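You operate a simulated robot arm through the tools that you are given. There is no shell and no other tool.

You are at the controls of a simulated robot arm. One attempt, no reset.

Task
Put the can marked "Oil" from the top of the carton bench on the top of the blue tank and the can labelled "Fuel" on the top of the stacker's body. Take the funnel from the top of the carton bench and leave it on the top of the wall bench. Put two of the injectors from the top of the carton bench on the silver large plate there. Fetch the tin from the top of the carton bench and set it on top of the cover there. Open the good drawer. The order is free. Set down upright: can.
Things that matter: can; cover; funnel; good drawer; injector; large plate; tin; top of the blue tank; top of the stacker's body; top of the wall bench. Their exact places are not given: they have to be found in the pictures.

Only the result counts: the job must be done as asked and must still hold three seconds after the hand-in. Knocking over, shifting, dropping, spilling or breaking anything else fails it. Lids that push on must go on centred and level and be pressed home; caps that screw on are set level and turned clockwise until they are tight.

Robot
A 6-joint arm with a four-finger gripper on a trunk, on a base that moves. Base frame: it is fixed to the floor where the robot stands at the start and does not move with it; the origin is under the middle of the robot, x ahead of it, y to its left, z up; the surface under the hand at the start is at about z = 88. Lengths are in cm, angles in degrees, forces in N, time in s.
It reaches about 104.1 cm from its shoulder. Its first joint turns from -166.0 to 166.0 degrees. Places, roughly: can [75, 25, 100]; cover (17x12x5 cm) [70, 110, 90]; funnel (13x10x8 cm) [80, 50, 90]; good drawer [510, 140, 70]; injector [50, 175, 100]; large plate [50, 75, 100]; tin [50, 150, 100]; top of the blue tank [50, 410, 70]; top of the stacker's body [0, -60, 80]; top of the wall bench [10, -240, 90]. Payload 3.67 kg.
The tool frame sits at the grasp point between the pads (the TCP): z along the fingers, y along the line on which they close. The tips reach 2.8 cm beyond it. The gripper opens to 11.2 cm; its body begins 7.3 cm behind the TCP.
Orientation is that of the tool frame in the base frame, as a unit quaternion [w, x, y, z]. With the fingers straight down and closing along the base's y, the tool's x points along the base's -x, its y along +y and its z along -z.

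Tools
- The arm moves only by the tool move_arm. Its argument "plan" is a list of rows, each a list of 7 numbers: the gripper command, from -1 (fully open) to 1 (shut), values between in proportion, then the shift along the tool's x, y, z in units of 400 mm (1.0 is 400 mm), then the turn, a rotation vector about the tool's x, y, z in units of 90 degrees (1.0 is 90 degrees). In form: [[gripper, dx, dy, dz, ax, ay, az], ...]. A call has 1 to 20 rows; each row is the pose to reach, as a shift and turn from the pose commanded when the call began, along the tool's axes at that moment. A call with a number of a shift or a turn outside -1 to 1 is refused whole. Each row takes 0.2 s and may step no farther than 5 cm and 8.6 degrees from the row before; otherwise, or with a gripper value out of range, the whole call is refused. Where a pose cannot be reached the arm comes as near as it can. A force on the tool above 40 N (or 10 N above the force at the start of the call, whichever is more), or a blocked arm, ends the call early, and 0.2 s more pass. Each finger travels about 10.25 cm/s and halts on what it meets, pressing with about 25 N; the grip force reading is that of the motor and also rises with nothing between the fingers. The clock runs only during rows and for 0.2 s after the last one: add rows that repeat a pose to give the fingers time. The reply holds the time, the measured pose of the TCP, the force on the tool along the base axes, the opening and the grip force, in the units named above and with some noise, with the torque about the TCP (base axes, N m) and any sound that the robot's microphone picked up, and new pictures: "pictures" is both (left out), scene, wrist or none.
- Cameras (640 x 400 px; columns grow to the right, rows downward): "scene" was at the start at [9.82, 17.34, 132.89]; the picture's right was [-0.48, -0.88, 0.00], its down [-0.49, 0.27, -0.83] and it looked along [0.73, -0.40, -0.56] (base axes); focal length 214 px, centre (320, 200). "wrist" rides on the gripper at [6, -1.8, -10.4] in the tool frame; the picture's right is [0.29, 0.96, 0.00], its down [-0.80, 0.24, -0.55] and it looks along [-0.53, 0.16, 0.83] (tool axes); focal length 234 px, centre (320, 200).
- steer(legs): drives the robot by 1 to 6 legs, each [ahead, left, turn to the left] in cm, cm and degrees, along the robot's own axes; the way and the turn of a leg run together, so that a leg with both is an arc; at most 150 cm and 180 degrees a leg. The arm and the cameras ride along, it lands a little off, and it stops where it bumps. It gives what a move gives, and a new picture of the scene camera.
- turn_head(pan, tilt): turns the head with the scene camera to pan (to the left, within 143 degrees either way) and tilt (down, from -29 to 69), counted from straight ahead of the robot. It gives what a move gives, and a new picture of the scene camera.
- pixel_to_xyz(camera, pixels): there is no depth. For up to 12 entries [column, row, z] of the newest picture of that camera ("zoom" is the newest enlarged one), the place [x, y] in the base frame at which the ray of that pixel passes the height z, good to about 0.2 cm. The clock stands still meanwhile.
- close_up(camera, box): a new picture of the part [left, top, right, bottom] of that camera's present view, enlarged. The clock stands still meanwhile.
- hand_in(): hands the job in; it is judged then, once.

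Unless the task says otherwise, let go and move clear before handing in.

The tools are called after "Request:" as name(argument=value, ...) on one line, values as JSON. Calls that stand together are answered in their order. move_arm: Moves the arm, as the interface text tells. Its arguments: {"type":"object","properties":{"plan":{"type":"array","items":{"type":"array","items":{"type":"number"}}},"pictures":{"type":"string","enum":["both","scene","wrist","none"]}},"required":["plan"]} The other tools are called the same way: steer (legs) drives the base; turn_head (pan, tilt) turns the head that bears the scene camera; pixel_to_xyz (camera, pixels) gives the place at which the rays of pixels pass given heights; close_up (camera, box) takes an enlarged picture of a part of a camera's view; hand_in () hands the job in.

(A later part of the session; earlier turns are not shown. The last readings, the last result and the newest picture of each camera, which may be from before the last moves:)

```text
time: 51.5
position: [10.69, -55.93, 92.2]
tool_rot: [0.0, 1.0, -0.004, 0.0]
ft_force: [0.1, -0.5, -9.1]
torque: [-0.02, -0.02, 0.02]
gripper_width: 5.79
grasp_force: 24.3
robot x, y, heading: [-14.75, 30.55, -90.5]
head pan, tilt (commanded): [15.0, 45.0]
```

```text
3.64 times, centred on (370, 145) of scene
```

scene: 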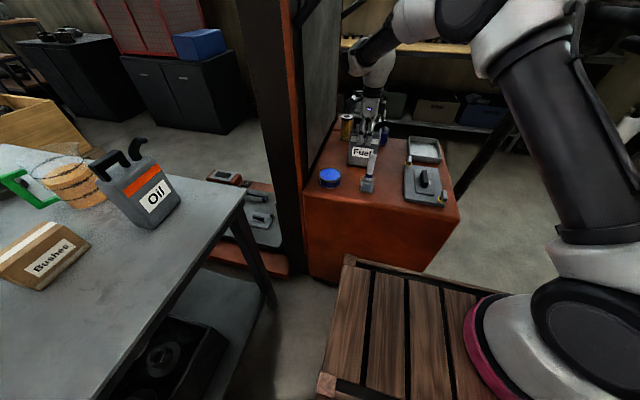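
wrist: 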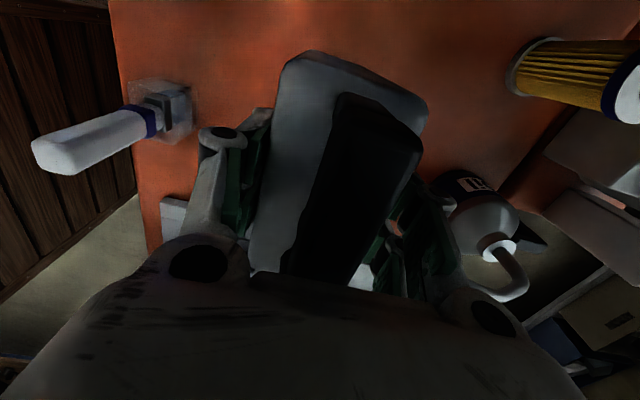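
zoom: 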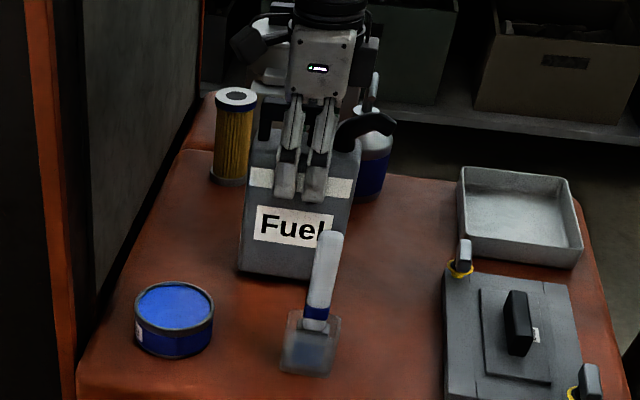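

The can's base is very near the surface but not yet touching. I'll keep going in fine steps.

Request:
move_arm(plan=[[1, 0, 0, 0.003, 0, 0, 0], [1, 0, 0, 0.006, 0, 0, 0], [1, 0, 0, 0.009, 0, 0, 0], [1, 0, 0, 0.009, 0, 0, 0]], pictures="none")

```text
time: 52.5
position: [10.81, -56.07, 91.78]
tool_rot: [0.0, 1.0, -0.004, 0.0]
ft_force: [0.6, 0.0, -9.4]
torque: [-0.01, -0.02, -0.02]
gripper_width: 5.78
grasp_force: 25.1
robot x, y, heading: [-14.73, 30.08, -90.6]
head pan, tilt (commanded): [15.0, 45.0]
```

Request:
move_arm(plan=[[1, 0, 0, 0.004, 0, 0, 0], [1, 0, 0, 0.008, 0, 0, 0], [1, 0, 0, 0.012, 0, 0, 0], [1, 0, 0, 0.012, 0, 0, 0]], pictures="none")

```text
time: 53.5
position: [10.63, -56.04, 91.34]
tool_rot: [0.0, 1.0, -0.003, 0.0]
ft_force: [0.2, 0.3, -10.4]
torque: [0.0, -0.01, -0.01]
gripper_width: 5.77
grasp_force: 24.7
robot x, y, heading: [-15.04, 29.75, -90.5]
head pan, tilt (commanded): [15.0, 45.0]
```

Request:
move_arm(plan=[[1, 0, 0, 0.004, 0, 0, 0], [1, 0, 0, 0.008, 0, 0, 0], [1, 0, 0, 0.012, 0, 0, 0], [1, 0, 0, 0.016, 0, 0, 0], [1, 0, 0, 0.02, 0, 0, 0], [1, 0, 0, 0.02, 0, 0, 0]], pictures="scene")

Request:
close_up(camera="scene", box=[310, 90, 430, 200])

```text
time: 54.9
position: [10.82, -56.0, 90.76]
tool_rot: [0.001, 1.0, -0.003, 0.001]
ft_force: [-1.1, -2.3, 20.8]
torque: [-0.1, -0.04, -0.08]
gripper_width: 5.79
grasp_force: 25.2
robot x, y, heading: [-14.68, 30.05, -90.6]
head pan, tilt (commanded): [15.0, 45.0]
```

scene: 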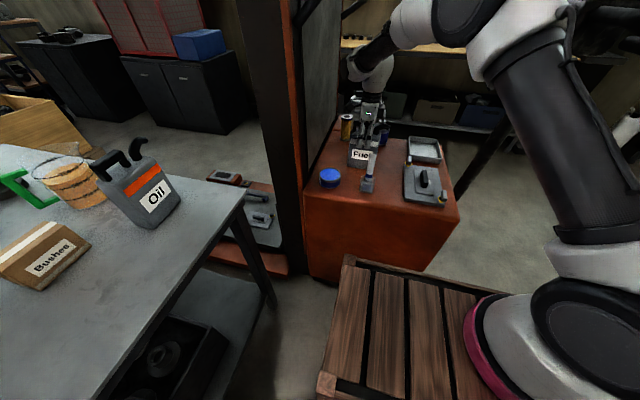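

```text
3.64 times, centred on (370, 145) of scene
```

zoom: 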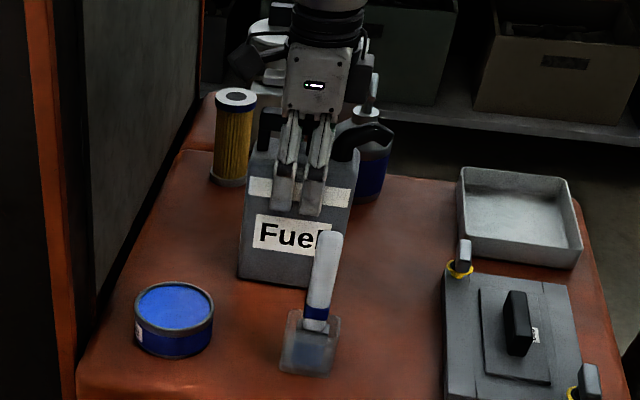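

Contact confirmed (+21 N), so the surface is at about z = 77.7. I'll ease off 2 mm, open partly, then rise.

Request:
move_arm(plan=[[1, 0, 0, -0.006, 0, 0, 0], [1, 0, 0, -0.006, 0, 0, 0]], pictures="none")

```text
time: 55.5
position: [10.85, -55.95, 90.85]
tool_rot: [-0.001, 1.0, -0.004, 0.0]
ft_force: [0.5, -1.8, -5.8]
torque: [-0.21, -0.27, -0.04]
gripper_width: 5.79
grasp_force: 25.1
robot x, y, heading: [-14.97, 30.45, -90.6]
head pan, tilt (commanded): [15.0, 45.0]
```

Request:
move_arm(plan=[[0.2, 0, 0, 0, 0, 0, 0], [-0.2, 0, 0, 0, 0, 0, 0], [-0.5, 0, 0, 0, 0, 0, 0], [-0.6, 0, 0, 0, 0, 0, 0], [-0.6, 0, 0, 0, 0, 0, 0]])

```text
time: 56.7
position: [10.75, -55.98, 90.98]
tool_rot: [-0.001, 1.0, -0.003, 0.0]
ft_force: [0.4, 0.3, 0.1]
torque: [0.0, -0.02, 0.01]
gripper_width: 8.96
grasp_force: 0.0
robot x, y, heading: [-15.16, 30.18, -90.2]
head pan, tilt (commanded): [15.0, 45.0]
```

scene: 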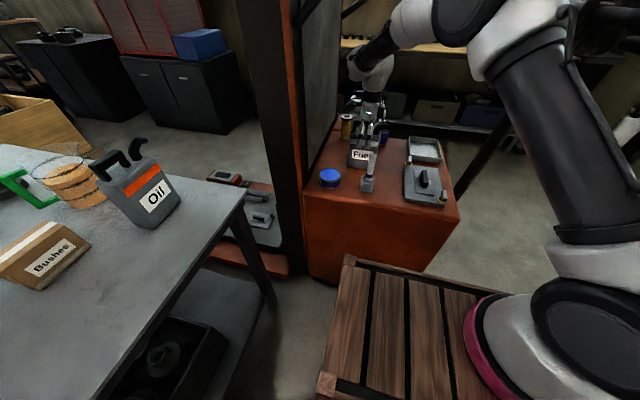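
wrist: 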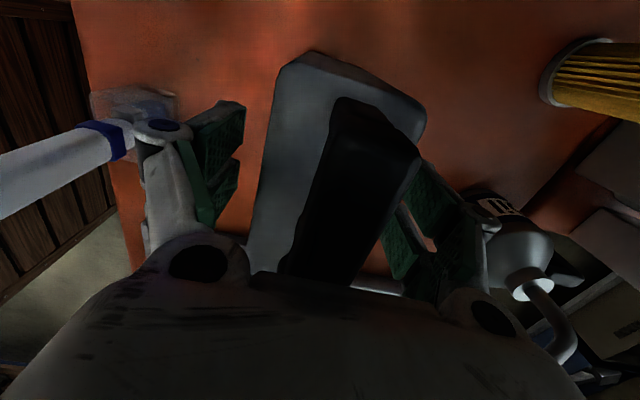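

The can stands free. Rising straight up.

Request:
move_arm(plan=[[-0.6, 0, 0, -0.03, 0, 0, 0], [-0.6, 0, 0, -0.1, 0, 0, 0], [-0.6, 0, 0, -0.2, 0, 0, 0], [-0.6, 0, 0, -0.3, 0, 0, 0], [-0.6, 0, 0, -0.4, 0, 0, 0], [-0.6, 0, 0, -0.5, 0, 0, 0], [-0.6, 0, 0, -0.6, 0, 0, 0], [-0.6, 0, 0, -0.7, 0, 0, 0]])

```text
time: 58.5
position: [10.61, -56.15, 119.13]
tool_rot: [-0.001, 1.0, -0.003, -0.001]
ft_force: [0.2, -0.1, -0.7]
torque: [0.07, -0.03, 0.0]
gripper_width: 8.97
grasp_force: 0.1
robot x, y, heading: [-14.59, 30.42, -90.4]
head pan, tilt (commanded): [15.0, 45.0]
```

scene: 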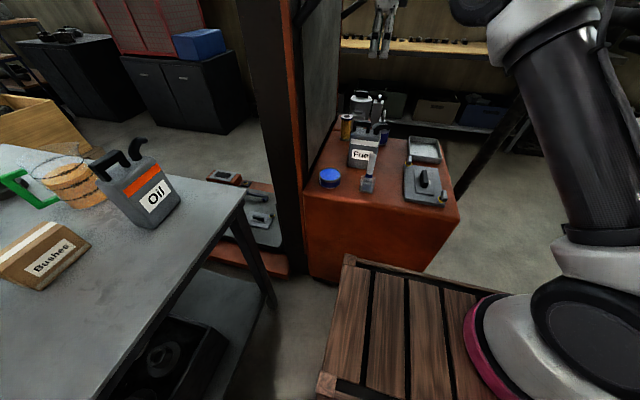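
wrist: 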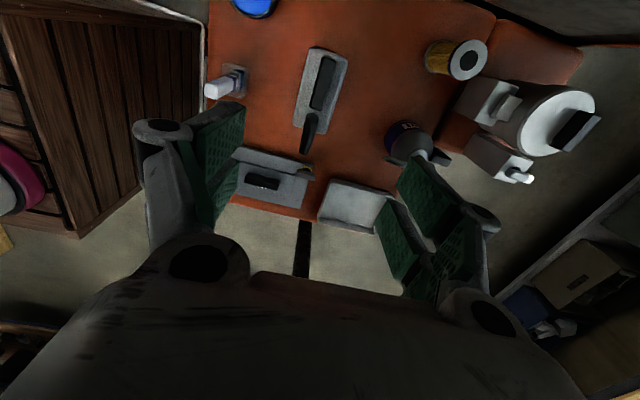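

The Fuel can stands on the stacker. I'll pull the arm back and zoom in on the wall bench while I face it.

Request:
move_arm(plan=[[-1, 0, -0.1, 0, 0, 0, 0], [-1, 0, -0.2, 0, 0, 0, 0], [-1, 0, -0.3, 0, 0, 0, 0], [-1, 0, -0.4, 0, 0, 0, 0], [-1, 0, -0.5, 0, 0, 0, 0], [-1, 0, -0.6, 0, 0, 0, 0], [-1, 0, -0.7, 0, 0, 0, 0], [-1, 0, -0.78, 0, 0, 0, 0]], pictures="none")

Request:
turn_head(pan=0, tilt=20)

```text
time: 60.3
position: [11.2, -24.48, 118.44]
tool_rot: [-0.001, 1.0, -0.004, -0.001]
ft_force: [-0.4, -0.2, -1.4]
torque: [0.04, 0.0, -0.03]
gripper_width: 11.19
grasp_force: 0.0
robot x, y, heading: [-15.02, 30.37, -90.6]
head pan, tilt (commanded): [15.0, 45.0]
```

```text
time: 61.2
position: [11.24, -24.41, 118.5]
tool_rot: [0.0, 1.0, -0.003, 0.0]
ft_force: [-0.3, 0.7, 0.3]
torque: [0.01, -0.01, 0.0]
gripper_width: 11.23
grasp_force: 0.1
robot x, y, heading: [-14.98, 29.76, -90.5]
head pan, tilt (commanded): [0.0, 20.0]
```

scene: 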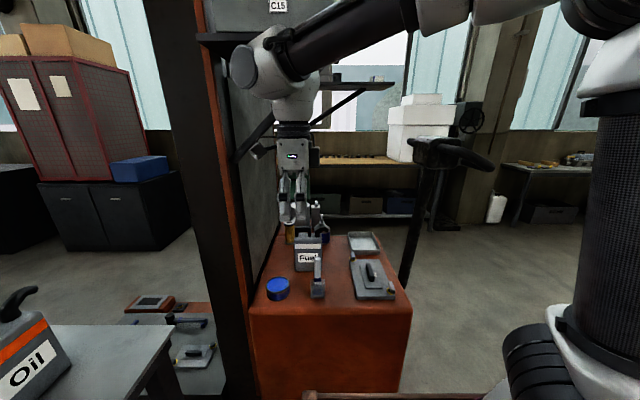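

Request:
close_up(camera="scene", box=[290, 80, 600, 240])

Request:
pixel_to_xyz(camera="scene", pixels=[[330, 158, 90], [385, 162, 90], [330, 166, 90], [415, 280, 0], [402, 290, 0], [435, 145, 110], [430, 165, 100], [385, 84, 150], [310, 82, 150]])

```text
2.06 times, centred on (445, 160) of scene
```

zoom: 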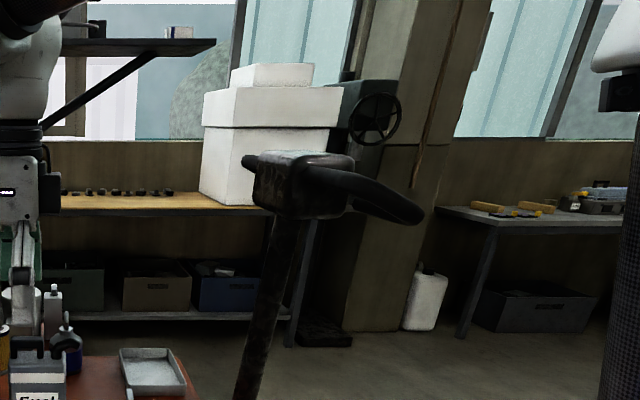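

```text
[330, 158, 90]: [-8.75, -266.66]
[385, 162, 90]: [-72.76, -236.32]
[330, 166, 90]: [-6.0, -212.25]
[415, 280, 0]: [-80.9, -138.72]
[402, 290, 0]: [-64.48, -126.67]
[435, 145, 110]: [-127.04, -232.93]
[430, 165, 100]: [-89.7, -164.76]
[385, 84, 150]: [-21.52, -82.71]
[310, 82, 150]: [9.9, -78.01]
```

Free span on the wall bench will be inspected later. Next I'll drive back to the carton bench to get the funnel: right, turn left 90°, then ahead.

Request:
steer(legs=[[0, -45, 0], [0, 0, 90], [0, 22, 0], [50, 0, 0]])

Request:
turn_head(pan=0, tilt=50)

```text
time: 71.6
position: [46.39, 75.27, 118.38]
tool_rot: [0.0, 0.719, 0.695, 0.0]
ft_force: [-0.5, 0.6, 0.2]
torque: [0.0, -0.02, 0.02]
gripper_width: 11.2
grasp_force: 0.0
robot x, y, heading: [-8.83, 50.37, -2.0]
head pan, tilt (commanded): [0.0, 20.0]
```

scene: 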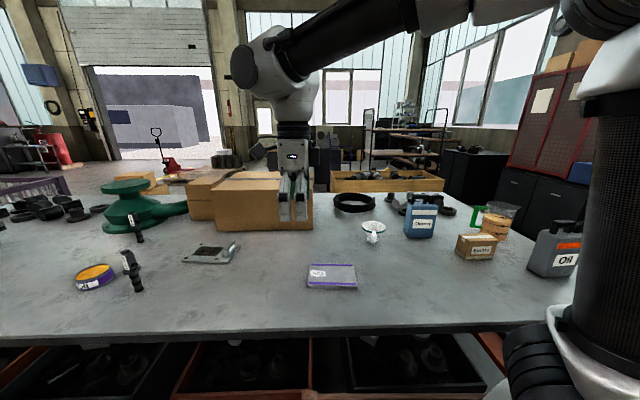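

```text
time: 72.5
position: [46.6, 75.28, 118.64]
tool_rot: [0.0, 0.719, 0.695, 0.001]
ft_force: [0.7, -0.7, -0.2]
torque: [0.01, -0.03, 0.02]
gripper_width: 11.2
grasp_force: 0.1
robot x, y, heading: [-8.79, 50.62, -1.9]
head pan, tilt (commanded): [0.0, 50.0]
```

scene: 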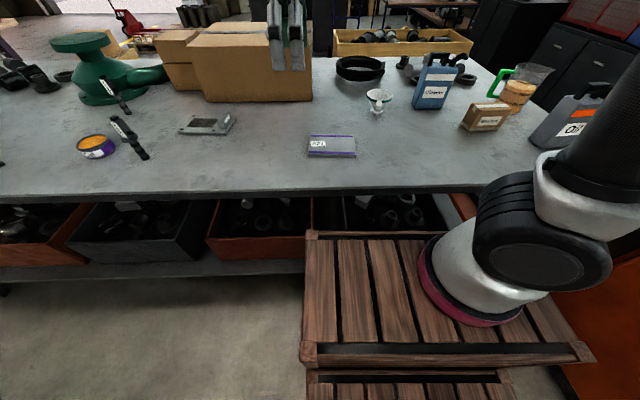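

The funnel is at (379,100) in the scene view, near the bench's far half. I'll zoom in to see how it lies.

Request:
close_up(camera="scene", box=[330, 60, 450, 135])

Request:
pixel_to_xyz(camera="scene", pixels=[[379, 112, 88], [379, 95, 96], [366, 97, 96], [393, 97, 96], [378, 115, 88], [380, 90, 96]])

```text
5.33 times, centred on (390, 98) of scene
```

zoom: 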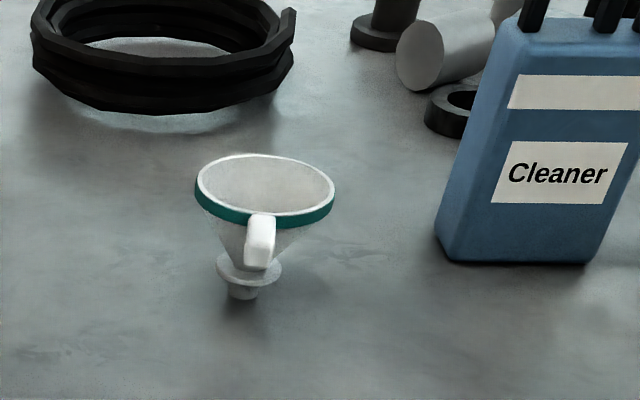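

```text
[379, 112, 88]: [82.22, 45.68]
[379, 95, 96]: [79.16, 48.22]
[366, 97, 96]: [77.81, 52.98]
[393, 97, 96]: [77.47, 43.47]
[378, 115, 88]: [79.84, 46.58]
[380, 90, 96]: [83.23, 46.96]
```

The funnel stands upright with its tab towards me. I'll query its neighbours first so that the gripper gets enough clearance.

Request:
pixel_to_xyz(camera="scene", pixels=[[312, 100, 88], [206, 102, 88], [307, 38, 105], [413, 107, 88], [439, 110, 88], [413, 85, 100], [423, 55, 107], [384, 83, 88], [335, 75, 88], [307, 38, 110], [460, 60, 105]])

```text
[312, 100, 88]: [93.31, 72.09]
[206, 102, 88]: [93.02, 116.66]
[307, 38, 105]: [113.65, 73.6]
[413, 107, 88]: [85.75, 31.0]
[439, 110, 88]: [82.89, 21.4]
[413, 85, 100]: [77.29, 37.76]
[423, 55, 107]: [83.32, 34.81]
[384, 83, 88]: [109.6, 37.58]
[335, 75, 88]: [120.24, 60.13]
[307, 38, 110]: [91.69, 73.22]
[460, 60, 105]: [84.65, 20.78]
```

Everything is clear of the funnel by more than 8 cm. I'll hover over it with the fingers closing along y again.

Request:
move_arm(plan=[[-1, -0.05, 0.066, -0.01, 0, 0, -0.08], [-1, -0.1, 0.132, -0.02, 0, 0, -0.16], [-1, -0.15, 0.198, -0.03, 0, 0, -0.24], [-1, -0.2, 0.264, -0.0375, 0, 0, -0.32], [-1, -0.25, 0.33, -0.0375, 0, 0, -0.4], [-1, -0.3, 0.396, -0.0375, 0, 0, -0.48], [-1, -0.35, 0.462, -0.0375, 0, 0, -0.56], [-1, -0.4, 0.528, -0.0375, 0, 0, -0.64], [-1, -0.45, 0.594, -0.0375, 0, 0, -0.72], [-1, -0.5, 0.66, -0.0375, 0, 0, -0.8], [-1, -0.55, 0.726, -0.0375, 0, 0, -0.88], [-1, -0.6, 0.792, -0.0375, 0, 0, -0.96], [-1, -0.653, 0.857, -0.0375, 0, 0, -1.0], [-1, -0.653, 0.857, -0.0375, 0, 0, -1.0]])

```text
time: 75.5
position: [79.76, 47.91, 120.05]
tool_rot: [0.0, 0.017, 1.0, 0.0]
ft_force: [0.4, -0.8, -0.1]
torque: [-0.01, -0.02, 0.0]
gripper_width: 11.2
grasp_force: 0.1
robot x, y, heading: [-8.69, 50.66, -2.0]
head pan, tilt (commanded): [0.0, 50.0]
```

scene: 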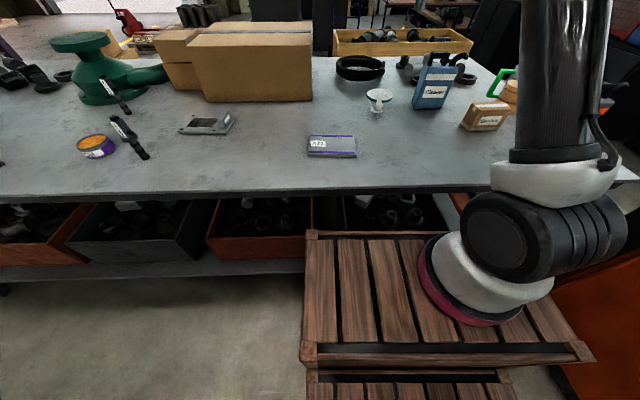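
wrist: 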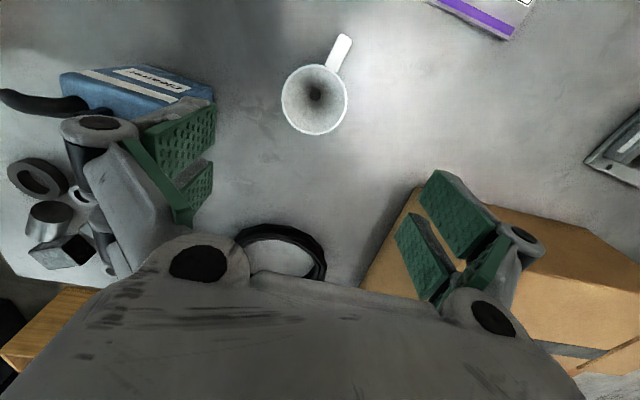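

The funnel's rim is at (315,99) in the wrist view with its tab toward upper right. I'll measure the rim.

Request:
close_up(camera="wrist", box=[255, 20, 375, 150])

Request:
pixel_to_xyz(camera="wrist", pixels=[[281, 99, 96], [348, 99, 96], [315, 64, 96], [315, 134, 96], [315, 99, 96], [315, 99, 94], [342, 40, 94], [281, 99, 94], [348, 99, 94]])

```text
3.08 times, centred on (315, 85) of wrist
```

zoom: 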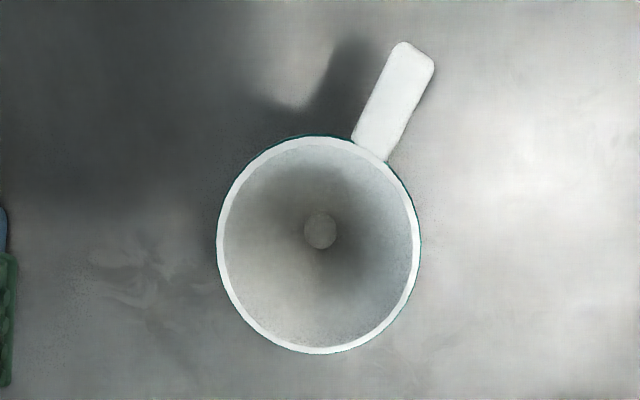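

```text
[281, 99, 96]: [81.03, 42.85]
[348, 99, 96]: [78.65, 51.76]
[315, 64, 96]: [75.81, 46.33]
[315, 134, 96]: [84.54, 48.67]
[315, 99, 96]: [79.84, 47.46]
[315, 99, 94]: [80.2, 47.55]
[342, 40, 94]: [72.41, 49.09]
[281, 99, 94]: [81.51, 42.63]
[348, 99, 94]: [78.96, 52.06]
```

Rim centre ≈ [79.9, 47.5], top at z ≈ 95.4, diameter ≈ 9.3. I'll descend to just above the rim first to check the centring.

Request:
move_arm(plan=[[-1, -0.004, -0.01, 0.1, 0, 0, 0], [-1, -0.004, -0.01, 0.2, 0, 0, 0], [-1, -0.004, -0.01, 0.3, 0, 0, 0], [-1, -0.004, -0.01, 0.4, 0, 0, 0], [-1, -0.004, -0.01, 0.46, 0, 0, 0], [-1, -0.004, -0.01, 0.49, 0, 0, 0], [-1, -0.004, -0.01, 0.49, 0, 0, 0]])

```text
time: 77.1
position: [80.02, 47.57, 100.28]
tool_rot: [0.0, 0.018, 1.0, 0.0]
ft_force: [0.4, 0.4, 0.9]
torque: [-0.01, 0.0, 0.02]
gripper_width: 11.2
grasp_force: 0.0
robot x, y, heading: [-8.74, 50.6, -2.1]
head pan, tilt (commanded): [0.0, 50.0]
```

scene: 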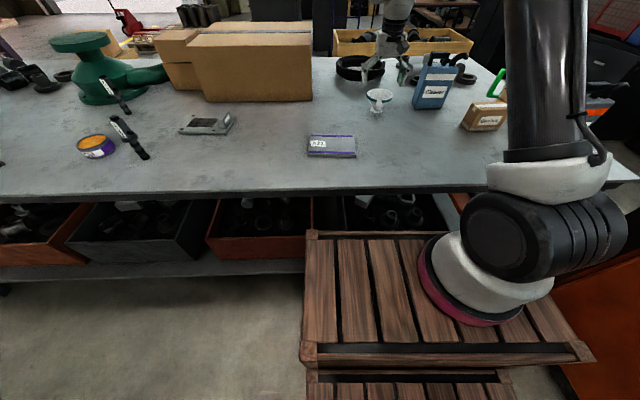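
wrist: 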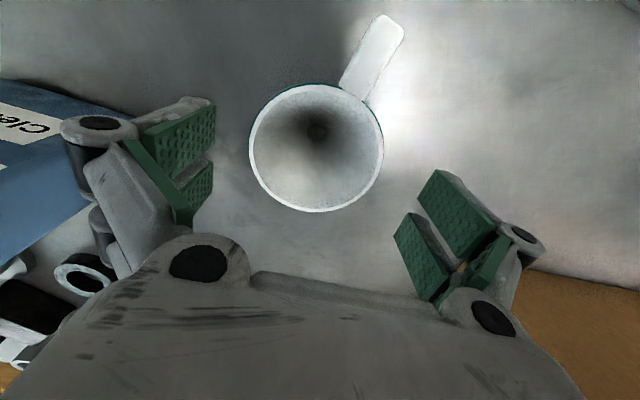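

Request:
pixel_to_xyz(camera="wrist", pixels=[[316, 148, 95.4], [249, 149, 95.4], [384, 149, 95.4], [314, 84, 95.4], [317, 212, 95.4], [316, 148, 95], [249, 149, 95], [384, 149, 95]])

```text
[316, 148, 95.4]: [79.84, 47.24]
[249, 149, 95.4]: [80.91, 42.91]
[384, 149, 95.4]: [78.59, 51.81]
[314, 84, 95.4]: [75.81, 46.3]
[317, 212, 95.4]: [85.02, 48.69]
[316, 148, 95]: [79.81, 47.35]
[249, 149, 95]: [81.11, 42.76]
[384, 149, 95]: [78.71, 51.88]
```

The rim centre is at about [80.0, 47.35], within 2 mm of the gripper. Descending to z = 94.5 and closing gently.

Request:
move_arm(plan=[[-1, 0, -0.005, 0.05, 0, 0, 0], [-1, 0, -0.005, 0.1, 0, 0, 0], [-1, 0, -0.005, 0.143, 0, 0, 0], [-1, 0, -0.005, 0.143, 0, 0, 0], [-0.8, 0, -0.005, 0.143, 0, 0, 0], [-0.7, 0, -0.005, 0.143, 0, 0, 0], [-0.6, 0, -0.005, 0.143, 0, 0, 0], [-0.4, 0, -0.005, 0.143, 0, 0, 0], [-0.4, 0, -0.005, 0.143, 0, 0, 0]])

```text
time: 79.1
position: [79.89, 47.5, 94.72]
tool_rot: [0.001, 0.018, 1.0, 0.0]
ft_force: [-1.1, -0.8, 2.5]
torque: [0.02, 0.02, -0.02]
gripper_width: 9.22
grasp_force: 25.0
robot x, y, heading: [-8.81, 50.67, -1.7]
head pan, tilt (commanded): [0.0, 50.0]
```

scene: 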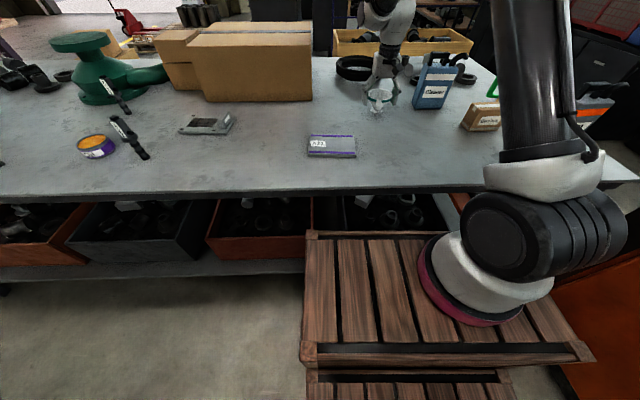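
wrist: 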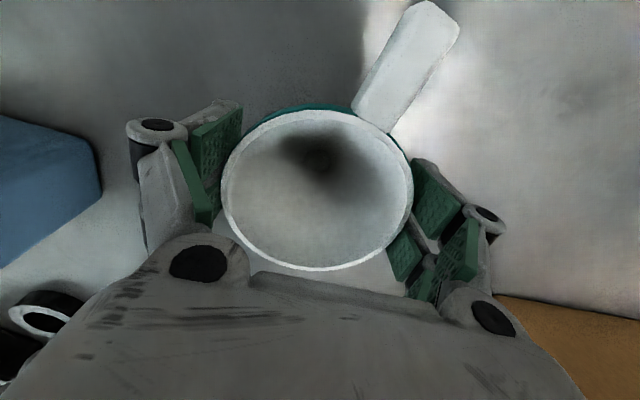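

The rim is gripped at 9.2 cm with 25 N. Lifting gently.

Request:
move_arm(plan=[[0, 0, 0, -0.01, 0, 0, 0], [0, 0, 0, -0.03, 0, 0, 0], [0, 0, 0, -0.07, 0, 0, 0], [0, 0, 0, -0.13, 0, 0, 0], [0, 0, 0, -0.2, 0, 0, 0], [0, 0, 0, -0.3, 0, 0, 0], [0, 0, 0, -0.4, 0, 0, 0], [0, 0, 0, -0.5, 0, 0, 0], [0, 0, 0, -0.6, 0, 0, 0], [0, 0, 0, -0.6, 0, 0, 0]])

```text
time: 81.3
position: [80.22, 47.29, 118.42]
tool_rot: [-0.001, 0.017, 1.0, 0.0]
ft_force: [-0.5, -0.4, -0.8]
torque: [-0.01, 0.02, 0.0]
gripper_width: 9.2
grasp_force: 24.9
robot x, y, heading: [-8.66, 50.67, -1.9]
head pan, tilt (commanded): [0.0, 50.0]
```

scene: 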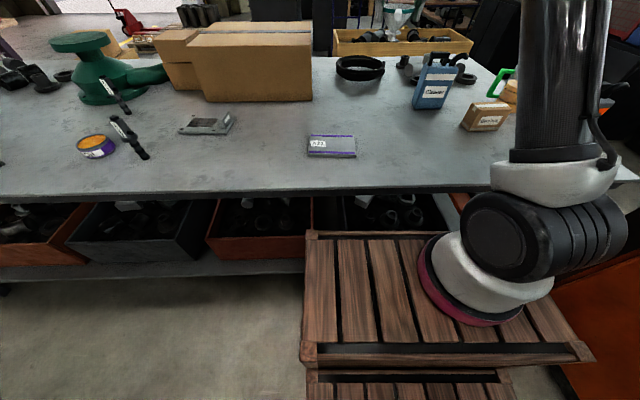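
wrist: 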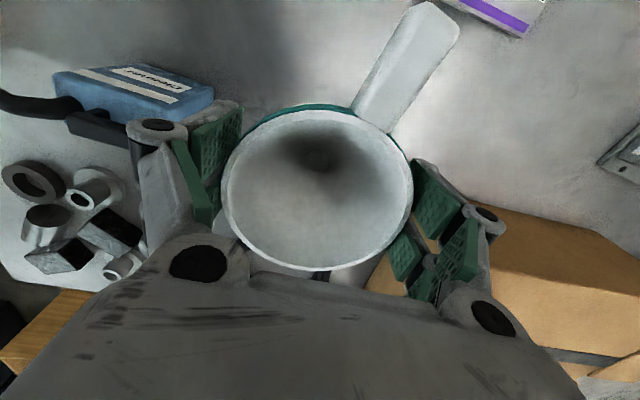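

The funnel is held firmly. I'll draw the arm in, then check the floor behind before driving off.

Request:
move_arm(plan=[[0, 0.1, 0, 0, 0, 0, 0], [0, 0.2, 0, 0, 0, 0, 0], [0, 0.3, 0, 0, 0, 0, 0], [0, 0.4, 0, 0, 0, 0, 0], [0, 0.5, 0, 0, 0, 0, 0], [0, 0.6, 0, 0, 0, 0, 0], [0, 0.65, 0, 0, 0, 0, 0]], pictures="wrist")

Request:
turn_head(pan=143, tilt=35)

Request:
pixel_to_xyz(camera="scene", pixels=[[350, 245, 0], [110, 235, 0], [205, 200, 0], [377, 265, 0], [440, 220, 0], [60, 150, 85]])

Request:
turn_head(pan=-143, tilt=35)

```text
time: 82.9
position: [54.16, 48.3, 118.74]
tool_rot: [0.0, 0.018, 1.0, 0.0]
ft_force: [0.2, 1.1, -1.6]
torque: [-0.01, 0.04, -0.03]
gripper_width: 9.22
grasp_force: 25.4
robot x, y, heading: [-8.7, 50.56, -2.1]
head pan, tilt (commanded): [0.0, 50.0]
```

wrist: 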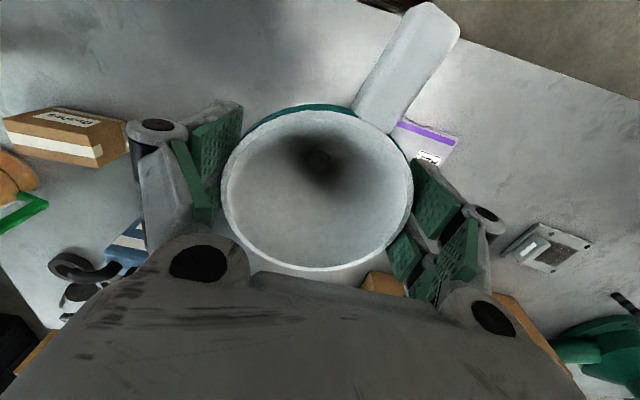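

```text
time: 85.2
position: [54.17, 48.28, 118.64]
tool_rot: [-0.001, 0.018, 1.0, 0.0]
ft_force: [-0.6, 0.8, -0.7]
torque: [0.02, 0.0, 0.0]
gripper_width: 9.19
grasp_force: 24.9
robot x, y, heading: [-8.46, 50.3, -2.1]
head pan, tilt (commanded): [143.0, 35.0]
```

scene: 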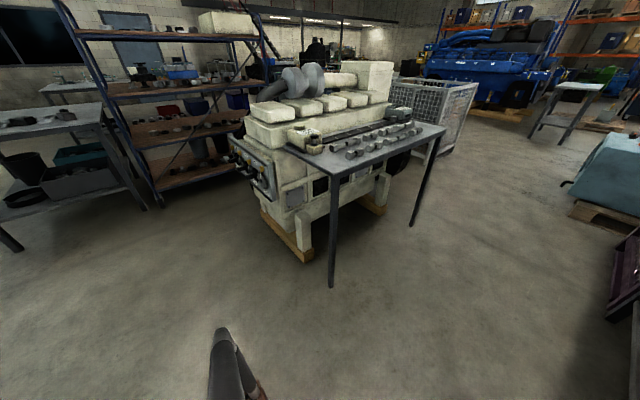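

```text
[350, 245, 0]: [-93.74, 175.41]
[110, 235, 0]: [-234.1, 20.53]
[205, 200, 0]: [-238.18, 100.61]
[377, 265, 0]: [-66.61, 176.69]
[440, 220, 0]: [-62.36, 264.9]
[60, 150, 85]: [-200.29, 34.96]
```

```text
time: 89.1
position: [54.26, 48.22, 118.74]
tool_rot: [0.0, 0.017, 1.0, 0.0]
ft_force: [0.4, 0.3, -1.1]
torque: [0.0, 0.02, 0.02]
gripper_width: 9.19
grasp_force: 24.6
robot x, y, heading: [-8.06, 50.33, -2.0]
head pan, tilt (commanded): [-143.0, 35.0]
```

scene: 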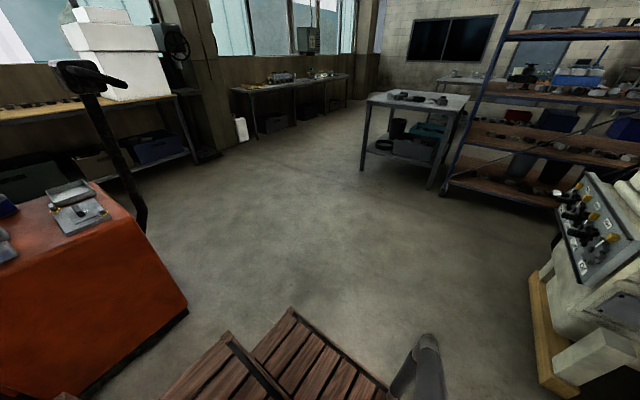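

The floor behind is wide open; I'll take positions for the grey table, shelf, engine pallet and benches to plan the route.

Request:
pixel_to_xyz(camera="scene", pixels=[[363, 171, 0], [430, 189, 0], [442, 195, 0], [558, 395, 0], [530, 275, 0], [196, 161, 0], [257, 141, 0], [243, 140, 0], [145, 233, 0], [80, 75, 120], [188, 310, 0], [175, 97, 90]])

Request:
close_up(camera="scene", box=[0, 40, 240, 190])

```text
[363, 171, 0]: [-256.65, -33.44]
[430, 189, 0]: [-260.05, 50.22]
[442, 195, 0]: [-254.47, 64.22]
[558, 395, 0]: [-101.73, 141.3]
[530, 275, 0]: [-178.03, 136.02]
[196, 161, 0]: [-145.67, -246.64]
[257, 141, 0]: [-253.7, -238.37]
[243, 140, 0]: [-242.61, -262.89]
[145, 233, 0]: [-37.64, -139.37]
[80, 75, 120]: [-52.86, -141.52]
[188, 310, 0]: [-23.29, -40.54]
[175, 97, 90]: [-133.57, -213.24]
```

```text
2.67 times, centred on (120, 115) of scene
```

zoom: 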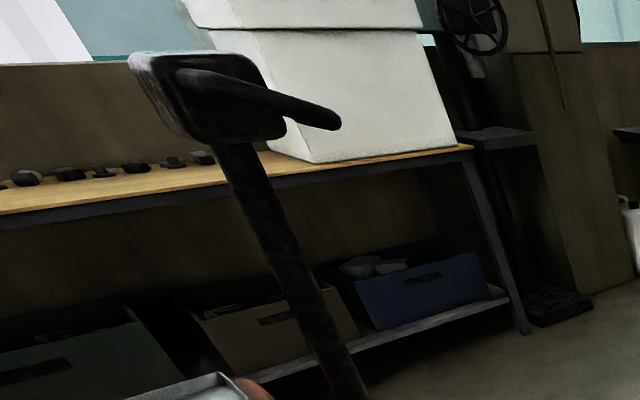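

The route is clear: back off 100, turn right, then run along x ≈ −108 past the stacker toward the wall bench.

Request:
steer(legs=[[-100, 0, 0], [0, 0, -88], [130, 0, 0]])

Request:
turn_head(pan=15, tilt=30)

```text
time: 104.2
position: [-105.13, -142.31, 118.54]
tool_rot: [0.0, 0.701, 0.713, 0.0]
ft_force: [0.5, 0.4, -0.6]
torque: [-0.01, -0.01, 0.0]
gripper_width: 9.16
grasp_force: 24.9
robot x, y, heading: [-105.47, -79.58, -89.1]
head pan, tilt (commanded): [-143.0, 35.0]
```

scene: 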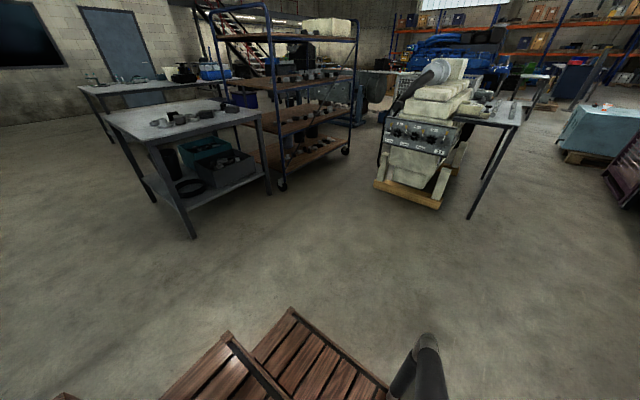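

```text
time: 106.7
position: [-105.09, -142.38, 118.72]
tool_rot: [0.0, 0.701, 0.713, 0.0]
ft_force: [0.2, -0.7, -0.7]
torque: [-0.01, 0.02, 0.01]
gripper_width: 9.14
grasp_force: 24.9
robot x, y, heading: [-106.03, -79.49, -88.8]
head pan, tilt (commanded): [15.0, 30.0]
```

scene: 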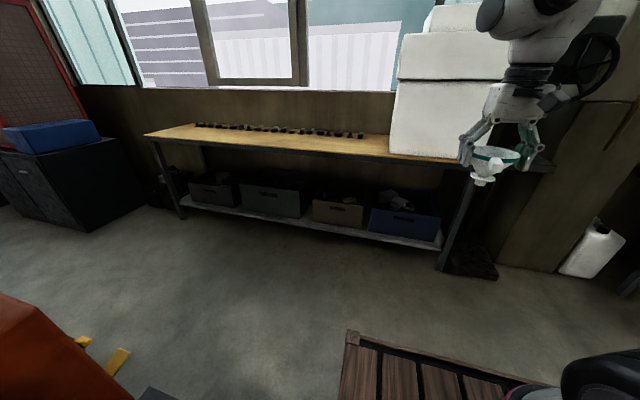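

The wall bench is ahead with a row of small parts along its back and free wood in front. Measuring its edge and legs.

Request:
pixel_to_xyz(camera="scene", pixels=[[440, 268, 0], [182, 217, 0], [470, 166, 86], [470, 166, 90], [150, 137, 86], [150, 137, 90], [300, 150, 86], [360, 138, 86], [200, 126, 86], [392, 153, 86], [300, 150, 90], [360, 138, 90]])

Request:
close_up(camera="scene", box=[130, 90, 500, 280])

```text
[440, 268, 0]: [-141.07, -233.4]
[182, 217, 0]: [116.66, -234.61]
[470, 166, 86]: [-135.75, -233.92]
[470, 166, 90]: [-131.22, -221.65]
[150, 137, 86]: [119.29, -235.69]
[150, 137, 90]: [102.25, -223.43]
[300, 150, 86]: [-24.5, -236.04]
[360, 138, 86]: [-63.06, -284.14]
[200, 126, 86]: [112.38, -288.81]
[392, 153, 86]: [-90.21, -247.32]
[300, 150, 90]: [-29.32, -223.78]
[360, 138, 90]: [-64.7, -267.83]
```

```text
1.73 times, centred on (315, 185) of scene
```

zoom: 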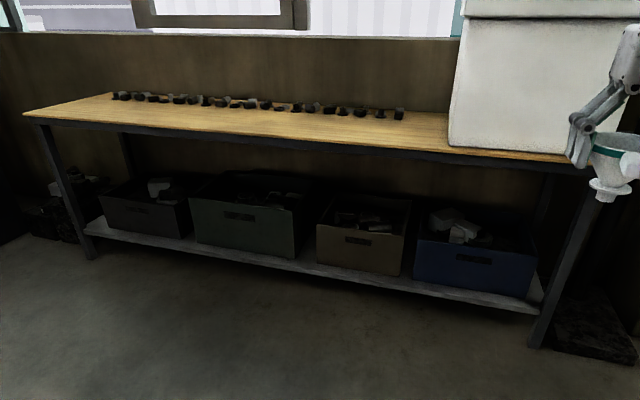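

The bench front is at y ≈ −235, top z ≈ 86; the white machine fills x < −88. I'll go ahead, slide left, then close up, aiming for the free wood near [−50, −252].

Request:
steer(legs=[[50, 0, -1], [0, 40, 0], [42, 0, 0]])

Request:
turn_head(pan=5, tilt=45)

```text
time: 114.0
position: [-65.06, -236.04, 118.7]
tool_rot: [0.001, 0.703, 0.711, 0.0]
ft_force: [0.2, 0.6, -1.5]
torque: [0.0, 0.03, -0.01]
gripper_width: 9.16
grasp_force: 24.4
robot x, y, heading: [-65.54, -172.86, -89.3]
head pan, tilt (commanded): [15.0, 30.0]
```

scene: 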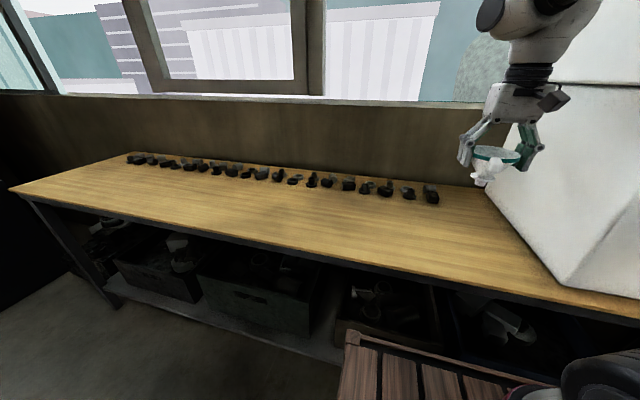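

```text
time: 114.7
position: [-64.92, -236.05, 118.66]
tool_rot: [0.0, 0.703, 0.711, 0.0]
ft_force: [0.5, 0.3, -0.7]
torque: [0.01, -0.02, 0.04]
gripper_width: 9.12
grasp_force: 24.8
robot x, y, heading: [-65.38, -173.05, -89.4]
head pan, tilt (commanded): [5.0, 45.0]
```

scene: 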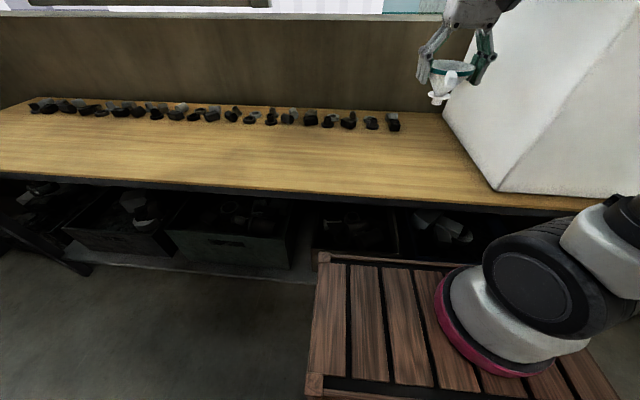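

Request:
pixel_to_xyz(camera="scene", pixels=[[330, 165, 86], [330, 195, 86], [330, 128, 86], [400, 130, 86], [400, 165, 86], [500, 190, 86], [443, 110, 86], [270, 126, 86], [330, 165, 84], [440, 204, 86]])

```text
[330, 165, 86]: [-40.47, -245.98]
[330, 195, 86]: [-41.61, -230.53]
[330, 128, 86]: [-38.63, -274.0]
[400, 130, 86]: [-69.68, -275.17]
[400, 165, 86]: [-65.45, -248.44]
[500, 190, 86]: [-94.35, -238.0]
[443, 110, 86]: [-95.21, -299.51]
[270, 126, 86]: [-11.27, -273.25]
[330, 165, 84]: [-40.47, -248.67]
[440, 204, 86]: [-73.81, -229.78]
```

I'll carry the funnel to [−55, −252] and lower it to a safe height above the wood.

Request:
move_arm(plan=[[0, -0.08, 0.05, 0, 0, 0, 0], [0, -0.16, 0.1, 0, 0, 0, 0], [0, -0.24, 0.15, 0, 0, 0, 0], [0, -0.32, 0.2, 0, 0, 0, 0], [0, -0.4, 0.25, 0, 0, 0, 0], [0, -0.4, 0.25, 0.1, 0, 0, 0], [0, -0.4, 0.25, 0.2, 0, 0, 0], [0, -0.4, 0.25, 0.3, 0, 0, 0], [0, -0.4, 0.25, 0.4, 0, 0, 0], [0, -0.4, 0.25, 0.5, 0, 0, 0], [0, -0.4, 0.25, 0.57, 0, 0, 0], [0, -0.4, 0.25, 0.57, 0, 0, 0]])

```text
time: 117.3
position: [-54.77, -251.93, 96.01]
tool_rot: [0.0, 0.703, 0.711, -0.001]
ft_force: [-0.2, 0.0, 13.3]
torque: [-0.15, -0.03, 0.01]
gripper_width: 8.15
grasp_force: 24.7
robot x, y, heading: [-65.88, -173.39, -89.5]
head pan, tilt (commanded): [5.0, 45.0]
```

scene: 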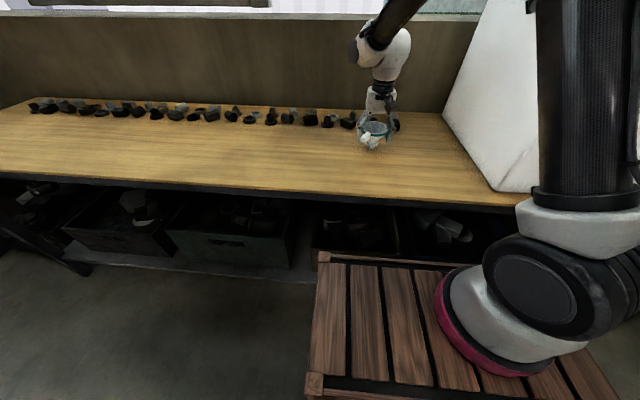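
wrist: 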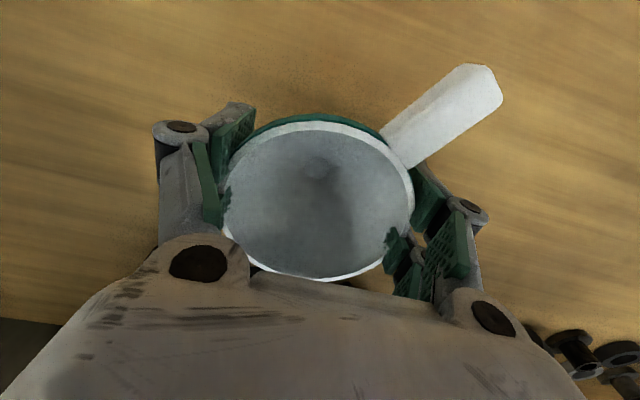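

Contact came earlier than expected (+13 N, width now 8.15), so the funnel slid up in the grip. Let me look closely before doing anything.

Request:
close_up(camera="scene", box=[330, 70, 430, 170])

Request:
close_up(camera="wrist", box=[150, 40, 520, 300])

```text
4.00 times, centred on (380, 120) of scene
```

zoom: 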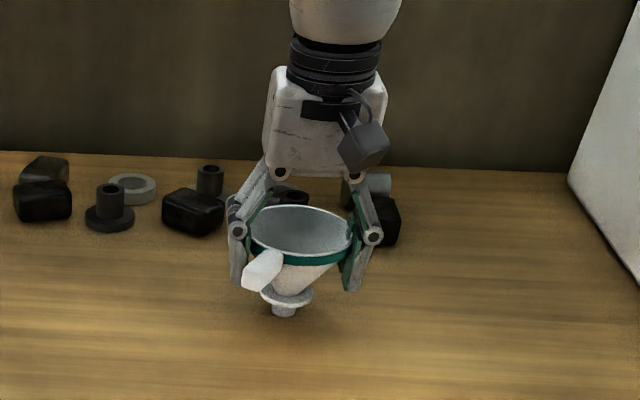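

```text
1.54 times, centred on (335, 170) of wrist
```

zoom: 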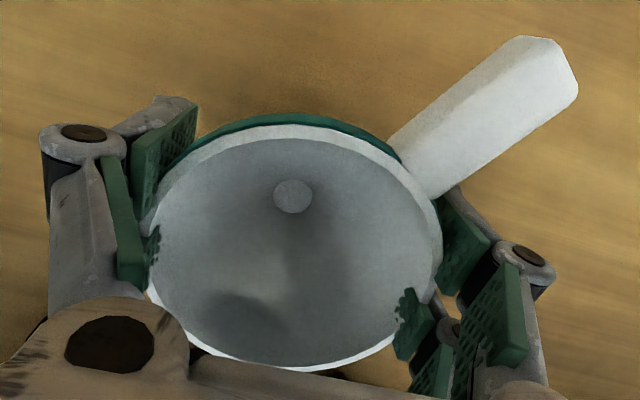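

The funnel stands upright with its nozzle on the wood. I'll ease the upward load off in 1 mm steps before opening.

Request:
move_arm(plan=[[0, 0, 0, -0.003, 0, 0, 0], [0, 0, 0, -0.003, 0, 0, 0]], pictures="none")

```text
time: 117.9
position: [-54.94, -251.91, 96.12]
tool_rot: [0.0, 0.704, 0.71, 0.0]
ft_force: [3.2, -0.6, 8.1]
torque: [-0.15, -0.15, 0.02]
gripper_width: 8.14
grasp_force: 25.6
robot x, y, heading: [-65.2, -173.11, -89.3]
head pan, tilt (commanded): [5.0, 45.0]
```

Request:
move_arm(plan=[[0, 0, 0, -0.004, 0, 0, 0], [0, 0, 0, -0.004, 0, 0, 0]], pictures="none")

```text
time: 118.5
position: [-54.8, -252.14, 96.3]
tool_rot: [0.0, 0.704, 0.711, 0.001]
ft_force: [0.1, -0.3, -0.8]
torque: [-0.03, 0.0, 0.0]
gripper_width: 8.15
grasp_force: 25.1
robot x, y, heading: [-65.69, -173.18, -89.4]
head pan, tilt (commanded): [5.0, 45.0]
```

The load is back to the funnel's own weight, so it is within a millimetre of the surface. Opening slowly.

Request:
move_arm(plan=[[0, 0, 0, 0.0025, 0, 0, 0], [-0.4, 0, 0, 0.0025, 0, 0, 0], [-0.5, 0, 0, 0.0025, 0, 0, 0], [-0.56, 0, 0, 0.0025, 0, 0, 0], [-0.62, 0, 0, 0.0025, 0, 0, 0], [-0.68, 0, 0, 0.0025, 0, 0, 0], [-0.76, 0, 0, 0.0025, 0, 0, 0], [-0.84, 0, 0, 0.0025, 0, 0, 0], [-0.92, 0, 0, 0.0025, 0, 0, 0], [-1, 0, 0, 0.0025, 0, 0, 0], [-1, 0, 0, 0.0025, 0, 0, 0]])

Request:
close_up(camera="scene", box=[330, 70, 430, 170])

```text
time: 120.9
position: [-54.84, -251.96, 96.24]
tool_rot: [0.0, 0.703, 0.711, 0.0]
ft_force: [-0.2, -0.2, 0.2]
torque: [0.03, -0.04, 0.0]
gripper_width: 11.22
grasp_force: 0.2
robot x, y, heading: [-65.54, -173.18, -89.2]
head pan, tilt (commanded): [5.0, 45.0]
```

scene: 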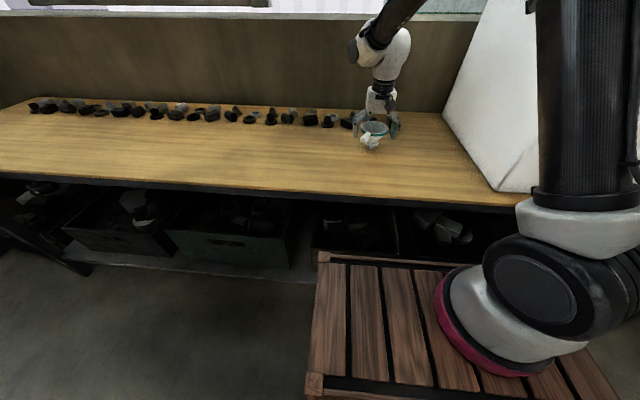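
wrist: 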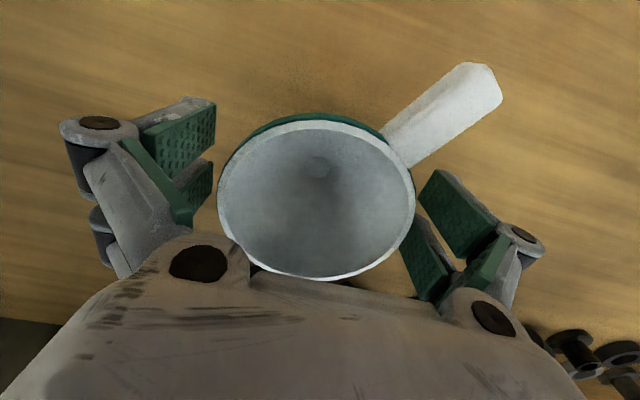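

```text
4.00 times, centred on (380, 120) of scene
```

zoom: 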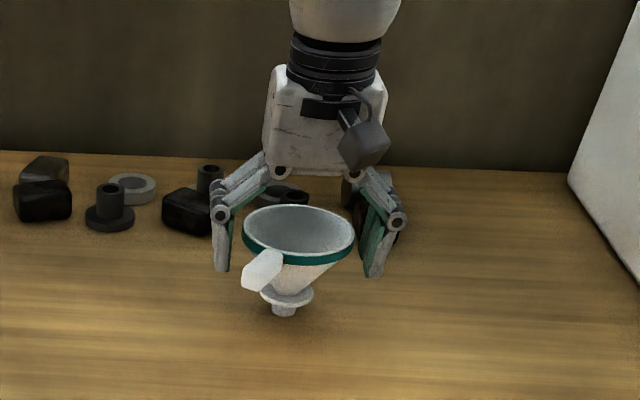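

The funnel stands by itself. Rising straight up, then checking.

Request:
move_arm(plan=[[-1, 0, 0, -0.02, 0, 0, 0], [-1, 0, 0, -0.05, 0, 0, 0], [-1, 0, 0, -0.1, 0, 0, 0], [-1, 0, 0, -0.18, 0, 0, 0], [-1, 0, 0, -0.28, 0, 0, 0], [-1, 0, 0, -0.38, 0, 0, 0], [-1, 0, 0, -0.48, 0, 0, 0], [-1, 0, 0, -0.58, 0, 0, 0]])

Request:
close_up(camera="scene", box=[330, 70, 430, 170])

```text
time: 122.7
position: [-54.99, -251.94, 119.37]
tool_rot: [0.0, 0.703, 0.711, 0.0]
ft_force: [0.4, -0.6, -0.7]
torque: [0.04, 0.01, 0.0]
gripper_width: 11.19
grasp_force: 0.1
robot x, y, heading: [-65.13, -173.29, -89.5]
head pan, tilt (commanded): [5.0, 45.0]
```

scene: 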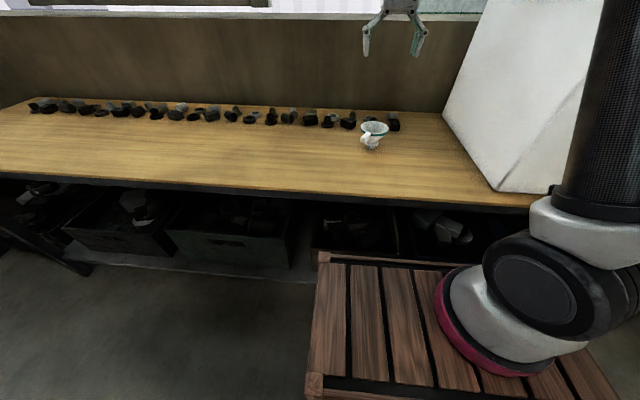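
wrist: 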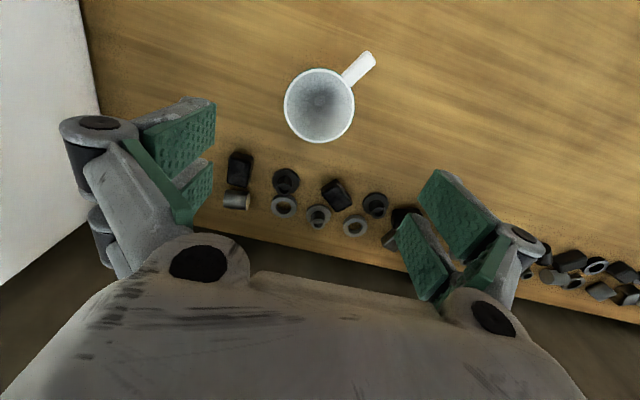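

```text
4.00 times, centred on (380, 120) of scene
```

zoom: 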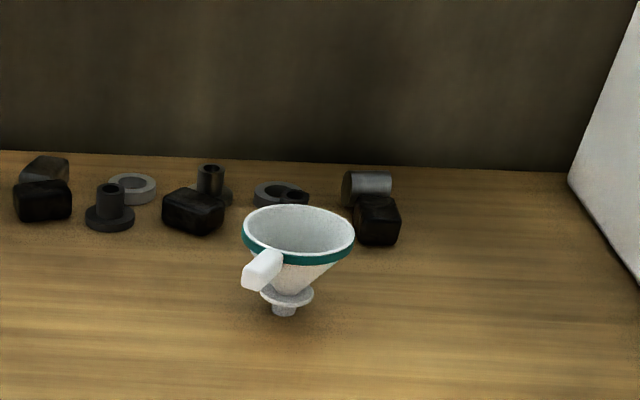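

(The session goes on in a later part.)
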